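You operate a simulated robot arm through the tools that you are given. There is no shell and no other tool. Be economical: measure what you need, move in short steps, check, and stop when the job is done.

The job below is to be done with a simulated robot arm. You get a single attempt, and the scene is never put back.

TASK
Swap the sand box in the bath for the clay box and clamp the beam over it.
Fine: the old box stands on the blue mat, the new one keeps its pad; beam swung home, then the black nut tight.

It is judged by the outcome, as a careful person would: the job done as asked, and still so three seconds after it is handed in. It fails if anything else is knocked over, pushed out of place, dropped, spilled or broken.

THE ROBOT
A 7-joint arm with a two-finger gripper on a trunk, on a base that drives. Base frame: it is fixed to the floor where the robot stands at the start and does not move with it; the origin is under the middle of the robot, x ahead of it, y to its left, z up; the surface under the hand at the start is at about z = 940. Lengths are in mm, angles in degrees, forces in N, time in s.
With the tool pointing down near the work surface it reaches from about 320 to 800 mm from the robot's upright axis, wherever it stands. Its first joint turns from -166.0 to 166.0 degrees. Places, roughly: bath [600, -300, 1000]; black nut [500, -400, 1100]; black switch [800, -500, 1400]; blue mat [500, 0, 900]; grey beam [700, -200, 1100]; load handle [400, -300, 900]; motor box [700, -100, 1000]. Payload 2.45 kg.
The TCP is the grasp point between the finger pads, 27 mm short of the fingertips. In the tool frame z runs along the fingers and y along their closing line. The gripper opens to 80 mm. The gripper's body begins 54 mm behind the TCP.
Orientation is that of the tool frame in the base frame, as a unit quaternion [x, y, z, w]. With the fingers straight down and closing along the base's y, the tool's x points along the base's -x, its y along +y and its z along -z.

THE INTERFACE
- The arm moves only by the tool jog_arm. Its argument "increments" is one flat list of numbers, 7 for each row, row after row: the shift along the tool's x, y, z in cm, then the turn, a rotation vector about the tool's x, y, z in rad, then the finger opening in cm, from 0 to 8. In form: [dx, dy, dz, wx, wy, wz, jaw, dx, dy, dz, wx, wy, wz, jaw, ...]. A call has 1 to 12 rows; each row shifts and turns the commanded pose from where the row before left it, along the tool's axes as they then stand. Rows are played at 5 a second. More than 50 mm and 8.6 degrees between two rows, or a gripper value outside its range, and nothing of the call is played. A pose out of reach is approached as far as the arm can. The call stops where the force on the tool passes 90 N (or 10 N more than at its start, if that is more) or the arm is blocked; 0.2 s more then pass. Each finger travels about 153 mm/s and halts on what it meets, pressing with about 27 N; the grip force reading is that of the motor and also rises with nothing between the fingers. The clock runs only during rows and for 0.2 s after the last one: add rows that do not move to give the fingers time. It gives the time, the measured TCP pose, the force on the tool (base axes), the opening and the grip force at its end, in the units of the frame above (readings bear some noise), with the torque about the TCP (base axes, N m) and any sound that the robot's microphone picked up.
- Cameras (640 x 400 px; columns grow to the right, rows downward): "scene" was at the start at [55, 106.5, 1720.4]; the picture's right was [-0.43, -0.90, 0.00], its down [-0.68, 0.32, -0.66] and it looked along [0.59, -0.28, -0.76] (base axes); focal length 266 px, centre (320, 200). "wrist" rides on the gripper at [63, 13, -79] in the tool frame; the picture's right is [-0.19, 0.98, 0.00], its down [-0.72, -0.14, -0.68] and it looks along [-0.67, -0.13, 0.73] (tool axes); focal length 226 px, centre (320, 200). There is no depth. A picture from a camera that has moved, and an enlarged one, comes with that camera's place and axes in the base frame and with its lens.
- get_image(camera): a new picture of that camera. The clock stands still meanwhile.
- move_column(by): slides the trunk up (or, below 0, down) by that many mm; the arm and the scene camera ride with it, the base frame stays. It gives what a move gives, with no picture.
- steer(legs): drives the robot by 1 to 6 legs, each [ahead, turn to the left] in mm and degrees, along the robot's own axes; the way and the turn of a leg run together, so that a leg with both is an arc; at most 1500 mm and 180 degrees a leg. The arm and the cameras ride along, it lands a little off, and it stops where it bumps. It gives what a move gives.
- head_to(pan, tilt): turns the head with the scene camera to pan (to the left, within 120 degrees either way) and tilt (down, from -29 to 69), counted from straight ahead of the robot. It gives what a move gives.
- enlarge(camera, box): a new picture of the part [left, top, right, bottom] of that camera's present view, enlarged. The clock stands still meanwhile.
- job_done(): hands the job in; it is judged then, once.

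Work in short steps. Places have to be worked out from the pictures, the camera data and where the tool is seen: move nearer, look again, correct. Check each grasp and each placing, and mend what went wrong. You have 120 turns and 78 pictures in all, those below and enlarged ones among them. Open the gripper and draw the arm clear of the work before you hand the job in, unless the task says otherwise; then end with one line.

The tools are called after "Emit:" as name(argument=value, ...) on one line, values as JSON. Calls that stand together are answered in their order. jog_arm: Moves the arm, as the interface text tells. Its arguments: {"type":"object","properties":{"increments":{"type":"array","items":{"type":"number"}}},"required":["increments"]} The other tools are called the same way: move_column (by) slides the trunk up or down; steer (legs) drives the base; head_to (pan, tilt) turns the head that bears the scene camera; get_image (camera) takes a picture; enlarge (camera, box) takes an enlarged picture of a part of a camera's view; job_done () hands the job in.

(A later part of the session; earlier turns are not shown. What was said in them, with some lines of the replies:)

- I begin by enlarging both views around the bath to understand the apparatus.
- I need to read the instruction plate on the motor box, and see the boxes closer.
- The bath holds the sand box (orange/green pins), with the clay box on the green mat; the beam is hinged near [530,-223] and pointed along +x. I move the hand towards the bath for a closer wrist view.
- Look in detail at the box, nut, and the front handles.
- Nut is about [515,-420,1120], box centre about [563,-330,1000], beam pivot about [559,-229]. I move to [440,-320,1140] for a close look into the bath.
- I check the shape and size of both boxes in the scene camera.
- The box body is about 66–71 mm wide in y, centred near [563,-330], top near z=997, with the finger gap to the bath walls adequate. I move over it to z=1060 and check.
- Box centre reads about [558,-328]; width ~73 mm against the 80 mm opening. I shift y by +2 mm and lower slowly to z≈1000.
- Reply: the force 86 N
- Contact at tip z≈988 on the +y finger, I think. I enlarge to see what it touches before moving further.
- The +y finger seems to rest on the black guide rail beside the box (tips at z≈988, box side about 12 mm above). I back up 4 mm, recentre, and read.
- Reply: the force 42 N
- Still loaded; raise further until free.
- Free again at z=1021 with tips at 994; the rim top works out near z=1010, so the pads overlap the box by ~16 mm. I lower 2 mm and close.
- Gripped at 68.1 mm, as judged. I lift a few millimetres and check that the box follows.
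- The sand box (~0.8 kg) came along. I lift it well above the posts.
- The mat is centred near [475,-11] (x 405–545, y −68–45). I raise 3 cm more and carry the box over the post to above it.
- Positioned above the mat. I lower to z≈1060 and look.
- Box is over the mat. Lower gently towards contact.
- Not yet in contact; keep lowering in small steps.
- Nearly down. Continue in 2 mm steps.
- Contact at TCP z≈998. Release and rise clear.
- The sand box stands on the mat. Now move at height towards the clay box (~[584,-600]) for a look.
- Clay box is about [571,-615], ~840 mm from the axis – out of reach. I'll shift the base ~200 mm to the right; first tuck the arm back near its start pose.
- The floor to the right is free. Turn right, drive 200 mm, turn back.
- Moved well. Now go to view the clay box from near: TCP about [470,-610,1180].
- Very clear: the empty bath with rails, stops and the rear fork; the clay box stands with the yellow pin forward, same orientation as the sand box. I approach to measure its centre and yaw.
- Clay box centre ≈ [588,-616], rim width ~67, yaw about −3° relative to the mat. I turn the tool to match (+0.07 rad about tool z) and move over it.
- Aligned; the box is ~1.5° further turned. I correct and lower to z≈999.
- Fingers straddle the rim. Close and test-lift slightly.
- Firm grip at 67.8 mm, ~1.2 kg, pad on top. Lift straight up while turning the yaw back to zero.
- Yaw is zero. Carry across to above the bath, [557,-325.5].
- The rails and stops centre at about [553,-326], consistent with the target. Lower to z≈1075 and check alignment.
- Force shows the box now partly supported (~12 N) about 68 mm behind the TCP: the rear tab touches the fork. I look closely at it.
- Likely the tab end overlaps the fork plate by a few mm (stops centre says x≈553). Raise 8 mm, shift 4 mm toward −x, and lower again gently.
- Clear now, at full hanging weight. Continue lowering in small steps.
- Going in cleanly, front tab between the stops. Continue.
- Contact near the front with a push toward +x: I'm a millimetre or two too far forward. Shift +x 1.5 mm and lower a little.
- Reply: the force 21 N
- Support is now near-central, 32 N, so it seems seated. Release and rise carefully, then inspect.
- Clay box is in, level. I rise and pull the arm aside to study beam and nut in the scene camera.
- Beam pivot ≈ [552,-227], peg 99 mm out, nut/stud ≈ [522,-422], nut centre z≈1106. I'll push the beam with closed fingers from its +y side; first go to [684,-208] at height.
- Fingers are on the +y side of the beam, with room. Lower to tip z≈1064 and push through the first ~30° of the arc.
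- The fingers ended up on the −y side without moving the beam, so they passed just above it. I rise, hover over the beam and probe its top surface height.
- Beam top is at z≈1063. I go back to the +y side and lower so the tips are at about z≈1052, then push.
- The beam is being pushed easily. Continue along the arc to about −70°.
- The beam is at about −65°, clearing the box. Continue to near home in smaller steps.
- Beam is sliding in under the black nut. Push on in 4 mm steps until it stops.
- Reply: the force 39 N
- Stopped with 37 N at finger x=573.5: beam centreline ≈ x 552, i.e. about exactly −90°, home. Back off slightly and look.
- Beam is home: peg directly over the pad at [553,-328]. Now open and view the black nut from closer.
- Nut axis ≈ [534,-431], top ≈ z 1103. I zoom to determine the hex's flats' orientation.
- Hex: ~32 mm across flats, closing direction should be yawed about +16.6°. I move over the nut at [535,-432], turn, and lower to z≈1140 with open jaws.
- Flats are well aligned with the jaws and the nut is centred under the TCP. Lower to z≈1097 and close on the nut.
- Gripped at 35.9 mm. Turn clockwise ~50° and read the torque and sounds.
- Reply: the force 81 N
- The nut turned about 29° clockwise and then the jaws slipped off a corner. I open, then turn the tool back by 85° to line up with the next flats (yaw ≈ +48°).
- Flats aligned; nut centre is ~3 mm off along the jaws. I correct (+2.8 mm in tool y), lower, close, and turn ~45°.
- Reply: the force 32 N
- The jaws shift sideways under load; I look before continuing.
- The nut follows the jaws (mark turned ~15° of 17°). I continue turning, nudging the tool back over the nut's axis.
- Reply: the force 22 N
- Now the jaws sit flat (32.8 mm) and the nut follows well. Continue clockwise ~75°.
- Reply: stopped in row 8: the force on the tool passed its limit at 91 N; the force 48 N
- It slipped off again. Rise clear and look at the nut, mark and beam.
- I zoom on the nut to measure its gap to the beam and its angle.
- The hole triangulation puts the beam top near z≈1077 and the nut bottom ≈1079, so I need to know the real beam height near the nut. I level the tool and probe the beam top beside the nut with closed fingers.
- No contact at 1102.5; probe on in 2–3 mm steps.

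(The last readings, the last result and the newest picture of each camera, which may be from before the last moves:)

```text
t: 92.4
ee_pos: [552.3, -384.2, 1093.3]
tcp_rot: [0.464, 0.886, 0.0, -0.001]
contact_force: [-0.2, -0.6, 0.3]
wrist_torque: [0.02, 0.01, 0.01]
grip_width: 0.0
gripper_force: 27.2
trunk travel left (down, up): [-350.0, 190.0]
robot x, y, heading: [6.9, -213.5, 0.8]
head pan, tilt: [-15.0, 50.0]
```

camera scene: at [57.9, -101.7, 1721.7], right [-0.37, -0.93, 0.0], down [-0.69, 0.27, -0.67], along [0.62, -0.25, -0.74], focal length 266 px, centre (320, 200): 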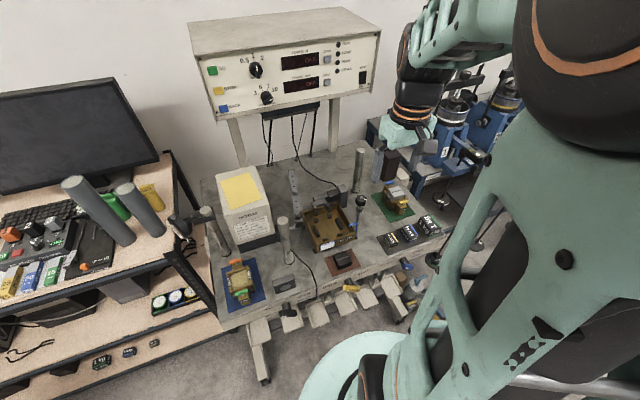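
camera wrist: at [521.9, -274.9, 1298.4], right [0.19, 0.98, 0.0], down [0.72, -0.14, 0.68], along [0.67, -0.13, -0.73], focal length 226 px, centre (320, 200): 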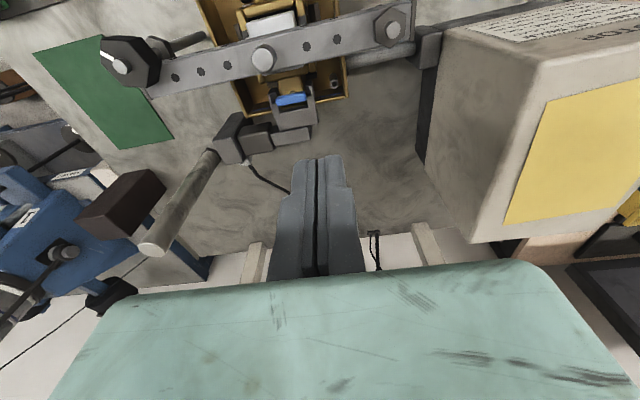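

Beam top is ≤1066, so the earlier probe (≈1064) holds and the nut sits right at the beam surface. I regrip the nut, aligned to its flats (yaw −51°), slightly lower (z 1093).

Emit:
jog_arm(increments=[0, 0, -4, 0, 0, 0, 3, -1, -1.4, 0, 0, 0, -0.07, 6, -1, -1.4, 0, 0, 0, 0, 6, -1, -1.4, 0, 0, 0, 0, 6, 0, 0, 2, 0, 0, 0, 6, 0, 0, 2, 0, 0, 0, 6, 0, 0, 0, 0, 0, 0, 4.5, 0, 0, 0, 0, 0, 0, 2, 0, 0, 0, 0, 0, 0, 2])

Emit:
enlarge(camera="wrist", box=[200, 80, 440, 250])

```text
t: 94.4
ee_pos: [534.5, -432.3, 1100.6]
tcp_rot: [0.434, 0.901, 0.001, 0.006]
contact_force: [-4.1, 1.4, 82.3]
wrist_torque: [0.86, 0.56, -0.2]
grip_width: 33.0
gripper_force: 45.3
trunk travel left (down, up): [-350.0, 190.0]
robot x, y, heading: [6.9, -216.0, 0.8]
head pan, tilt: [-15.0, 50.0]
```

```text
2.35 times, centred on (320, 165) of wrist
camera zoom: at [503.9, -374.2, 1180.0], right [0.89, 0.46, 0.01], down [0.33, -0.65, 0.69], along [0.32, -0.61, -0.73], focal length 532 px, centre (320, 282)
```

zoom: 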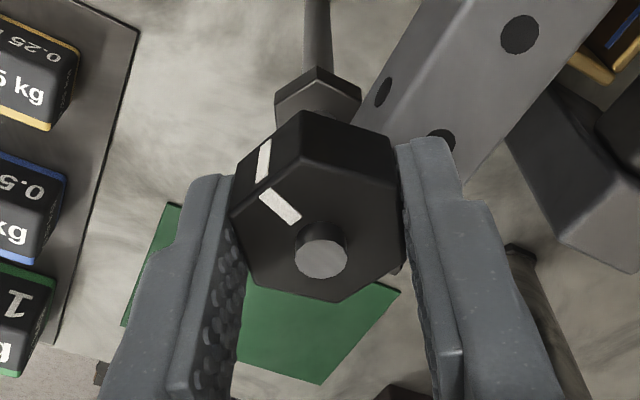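

Contact at z=1100.6 with jaws at 33 mm shows the fingertips rest on the beam (tip reach varies with opening; beam top ≈1077). So the earlier slips were fingers hitting the beam. I regrip at z≈1104 and turn.

Emit:
jog_arm(increments=[0, 0, -0.6, 0, 0, 0, 4.5, 0, 0, -0.6, 0, 0, 0, 4.5, 0, 0, 0, 0, 0, 0, 2, 0, 0, 0, 0, 0, 0, 2, 0, 0, 0, 0, 0, 0.1, 2, 0, 0, 0, 0, 0, 0.1, 2, 0, 0, 0, 0, 0, 0.1, 2, 0, 0, 0, 0, 0, 0.1, 2, 0, 0, 0, 0, 0, 0, 2])

```text
t: 96.4
ee_pos: [536.4, -432.9, 1105.2]
tcp_rot: [0.604, 0.797, 0.0, -0.003]
contact_force: [-19.9, 1.1, -23.7]
wrist_torque: [0.22, 0.08, -0.05]
grip_width: 32.7
gripper_force: 45.0
trunk travel left (down, up): [-350.0, 190.0]
robot x, y, heading: [4.6, -215.0, 0.8]
head pan, tilt: [-15.0, 50.0]
```

The nut now follows cleanly (32.7 mm) and pulls the tool down as it screws. Continue clockwise ~60°.

Emit:
jog_arm(increments=[0, 0, 0.05, 0, 0, 0.13, 2, 0, 0, 0.05, 0, 0, 0.13, 2, 0, 0, 0.05, 0, 0, 0.13, 2, 0, 0, 0, 0, 0, 0.13, 2, 0, 0, 0, 0, 0, 0.13, 2, 0, 0, 0, 0, 0, 0.13, 2, 0, 0, 0, 0, 0, 0.13, 2, 0, 0, 0, 0, 0, 0.13, 2, 0, 0, 0, 0, 0, 0, 2])

Emit:
enlarge(camera="wrist", box=[200, 80, 440, 250])

```text
t: 98.4
ee_pos: [538.8, -429.0, 1103.9]
tcp_rot: [0.92, 0.393, 0.0, -0.002]
contact_force: [-3.4, 19.3, 7.4]
wrist_torque: [-0.06, -0.45, -0.13]
grip_width: 32.5
gripper_force: 45.2
trunk travel left (down, up): [-350.0, 190.0]
robot x, y, heading: [6.6, -213.0, 1.3]
head pan, tilt: [-15.0, 50.0]
```

```text
2.35 times, centred on (320, 165) of wrist
camera zoom: at [592.4, -391.1, 1183.6], right [0.58, -0.82, 0.0], down [-0.6, -0.42, 0.68], along [-0.56, -0.39, -0.73], focal length 532 px, centre (320, 282)
```

zoom: 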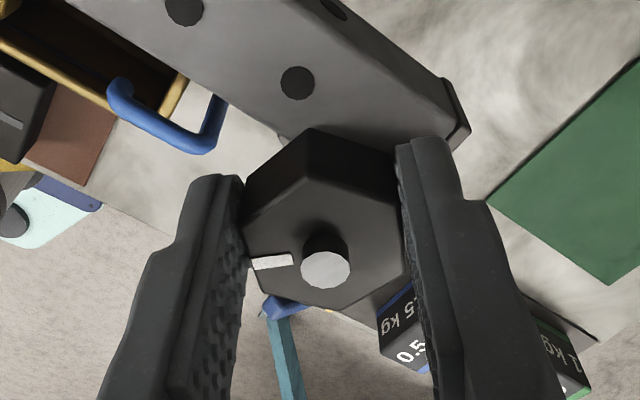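

The mark reads ~136–146°, so the nut turned another ~20° and then the jaws skipped one flat – suggesting it is now seated on the beam. I turn a little further to feel the resistance.

Emit:
jog_arm(increments=[0, 0, 0, 0, 0, 0.06, 2, 0, 0, 0, 0, 0, 0.06, 2, 0, 0, 0, 0, 0, 0.06, 2, 0, 0, 0, 0, 0, 0, 2])

```text
t: 99.4
ee_pos: [537.9, -430.8, 1105.1]
tcp_rot: [0.952, 0.307, 0.0, -0.001]
contact_force: [5.2, 19.8, 6.1]
wrist_torque: [0.6, -0.52, 0.79]
grip_width: 34.7
gripper_force: 44.4
trunk travel left (down, up): [-350.0, 190.0]
robot x, y, heading: [3.3, -218.0, 0.6]
head pan, tilt: [-15.0, 50.0]
```

Torque rises to ~0.8 N m with the jaws starting to cam open: it is resisting. One more small push, then check the mark.

Emit:
jog_arm(increments=[0, 0, 0, 0, 0, 0.06, 2, 0, 0, 0, 0, 0, 0.06, 2, 0, 0, 0, 0, 0, 0, 2, 0, 0, 0, 0, 0, 0, 2])

Emit:
enlarge(camera="wrist", box=[240, 100, 400, 230])

```text
t: 100.4
ee_pos: [535.1, -433.1, 1104.7]
tcp_rot: [0.969, 0.248, -0.002, -0.001]
contact_force: [-12.0, 8.1, 7.0]
wrist_torque: [-0.72, 1.28, 0.29]
grip_width: 36.5
gripper_force: 44.9
trunk travel left (down, up): [-350.0, 190.0]
robot x, y, heading: [3.0, -212.6, 0.5]
head pan, tilt: [-15.0, 50.0]
```

```text
3.08 times, centred on (320, 165) of wrist
camera zoom: at [596.5, -413.1, 1183.8], right [0.3, -0.95, 0.0], down [-0.7, -0.22, 0.68], along [-0.65, -0.21, -0.73], focal length 696 px, centre (320, 308)
```

zoom: 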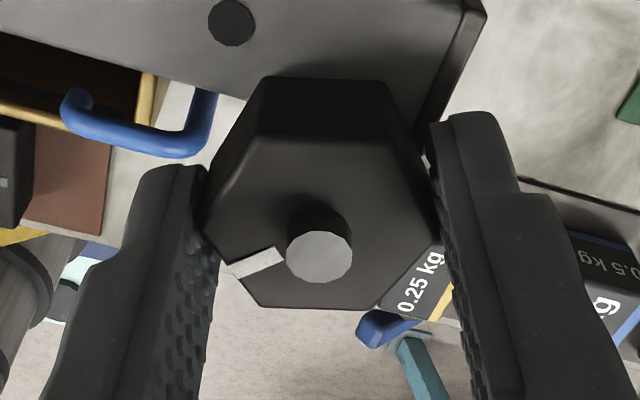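

The nut holds firm at mark 137.5° – a clean ~90° from its start – while the jaws only cam on its corners: it is tight. I open, rise and pull clear.

Emit:
jog_arm(increments=[0, 0, 0, 0, 0, 0, 5, 0, 0, -0.3, 0, 0, 0, 7, 0, 0, -3, 0, 0, 0, 7, 0, 0, -4, 0, 0, 0, 7, 0, 0, -4, 0, 0, 0, 7, 0, 0, -4, 0, 0, 0, 7])

Emit:
get_image(camera="wrist")

Emit:
enlarge(camera="scene", box=[220, 130, 430, 300])

```text
t: 101.8
ee_pos: [533.8, -433.8, 1255.6]
tcp_rot: [0.968, 0.25, -0.001, -0.003]
contact_force: [-1.0, 0.5, 0.6]
wrist_torque: [0.02, -0.01, 0.01]
grip_width: 70.1
gripper_force: 0.0
trunk travel left (down, up): [-350.0, 190.0]
robot x, y, heading: [5.7, -217.1, 0.7]
head pan, tilt: [-15.0, 50.0]
```

```text
6 pictures are left
camera wrist: at [596.4, -414.2, 1335.7], right [0.31, -0.95, 0.0], down [-0.7, -0.23, 0.68], along [-0.65, -0.21, -0.73], focal length 226 px, centre (320, 200)
```

wrist: 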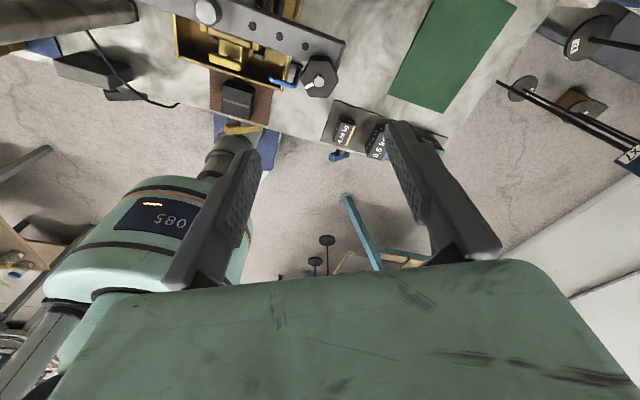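

```text
2.35 times, centred on (325, 215) of scene
camera zoom: at [58.4, -92.1, 1719.1], right [-0.25, -0.97, 0.0], down [-0.74, 0.19, -0.64], along [0.62, -0.16, -0.77], focal length 627 px, centre (308, 165)
```

zoom: 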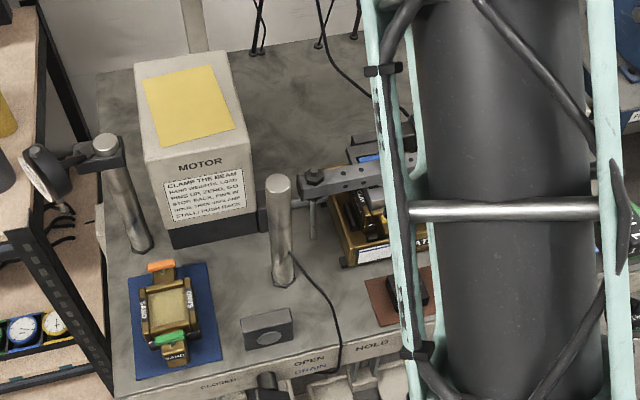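

All is in place; sand box on the mat, beam home, nut tight. Draw the arm back and up, then take a final check picture.

Emit:
jog_arm(increments=[0, 0, -4, 0, 0, 0, 7, -2.8, -2.8, -2, 0, 0, 0, 7, -2.8, -2.8, -1, 0, 0, 0, 7, -2.8, -2.8, 0, 0, 0, 0, 7, 0, 0, 0, 0, 0, 0, 7])

Emit:
enlarge(camera="wrist", box=[100, 0, 420, 200])

Emit:
enlarge(camera="scene", box=[290, 130, 450, 250])

```text
t: 103.0
ee_pos: [421.6, -400.8, 1326.8]
tcp_rot: [0.968, 0.25, -0.001, -0.001]
contact_force: [-0.2, 0.6, -0.3]
wrist_torque: [0.01, 0.04, -0.02]
grip_width: 70.0
gripper_force: 0.1
trunk travel left (down, up): [-350.0, 190.0]
robot x, y, heading: [1.3, -213.3, 0.5]
head pan, tilt: [-15.0, 50.0]
```

```text
2.00 times, centred on (260, 100) of wrist
camera zoom: at [483.7, -381.4, 1405.9], right [0.31, -0.95, 0.0], down [-0.69, -0.23, 0.68], along [-0.65, -0.21, -0.73], focal length 452 px, centre (440, 400)
```

zoom: 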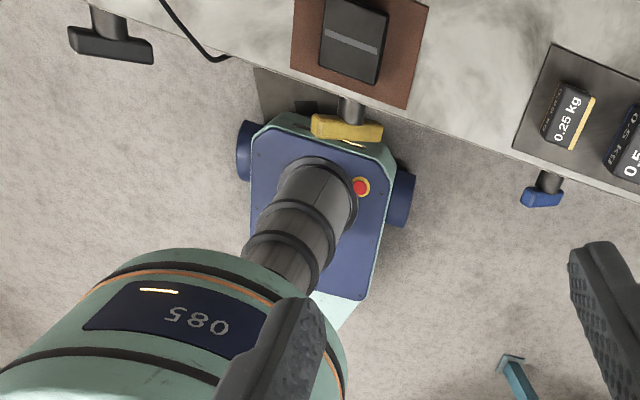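

```text
3.33 times, centred on (370, 190) of scene
camera zoom: at [60.0, -92.0, 1719.0], right [-0.25, -0.97, 0.0], down [-0.74, 0.19, -0.64], along [0.62, -0.16, -0.77], focal length 888 px, centre (153, 233)
```

zoom: 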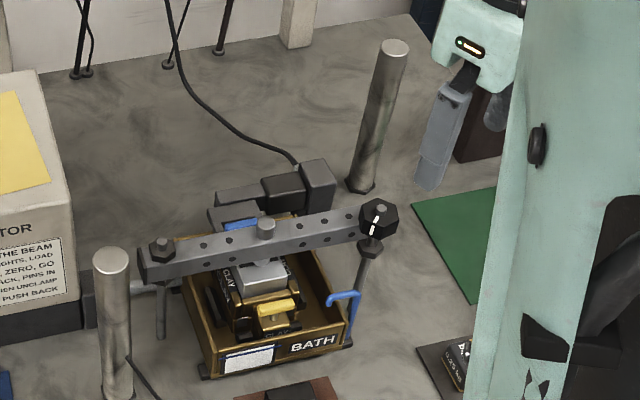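

The beam lies across over the pad with the nut at its end; one last zoom to confirm the nut bears on the beam.

Emit:
enlarge(camera="scene", box=[355, 160, 405, 200])

```text
10.00 times, centred on (380, 180) of scene
camera zoom: at [60.0, -92.0, 1719.0], right [-0.25, -0.97, 0.0], down [-0.74, 0.19, -0.64], along [0.62, -0.16, -0.77], focal length 2664 px, centre (-280, 400)
```

zoom: 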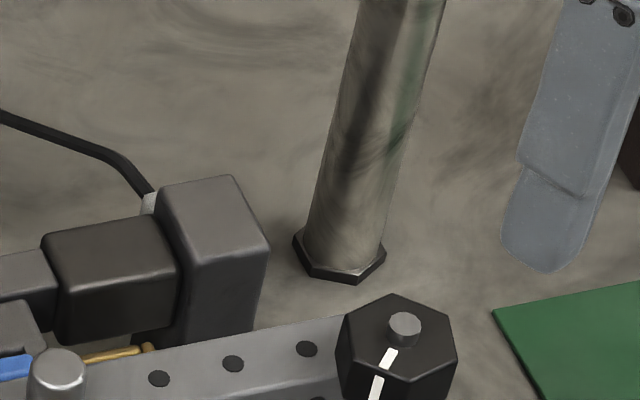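

The nut sits down on the beam with its mark where I left it (~140°), the arm is clear, and nothing else moved. Handing in.

Emit:
job_done()

```text
The job is handed in.
```

I swapped the boxes and clamped the beam. The sand box is on the blue mat and the clay box is in the bath with its pad on. The beam is swung home over the pad, and I turned the black nut about 90° until it would not turn further in the gripper.
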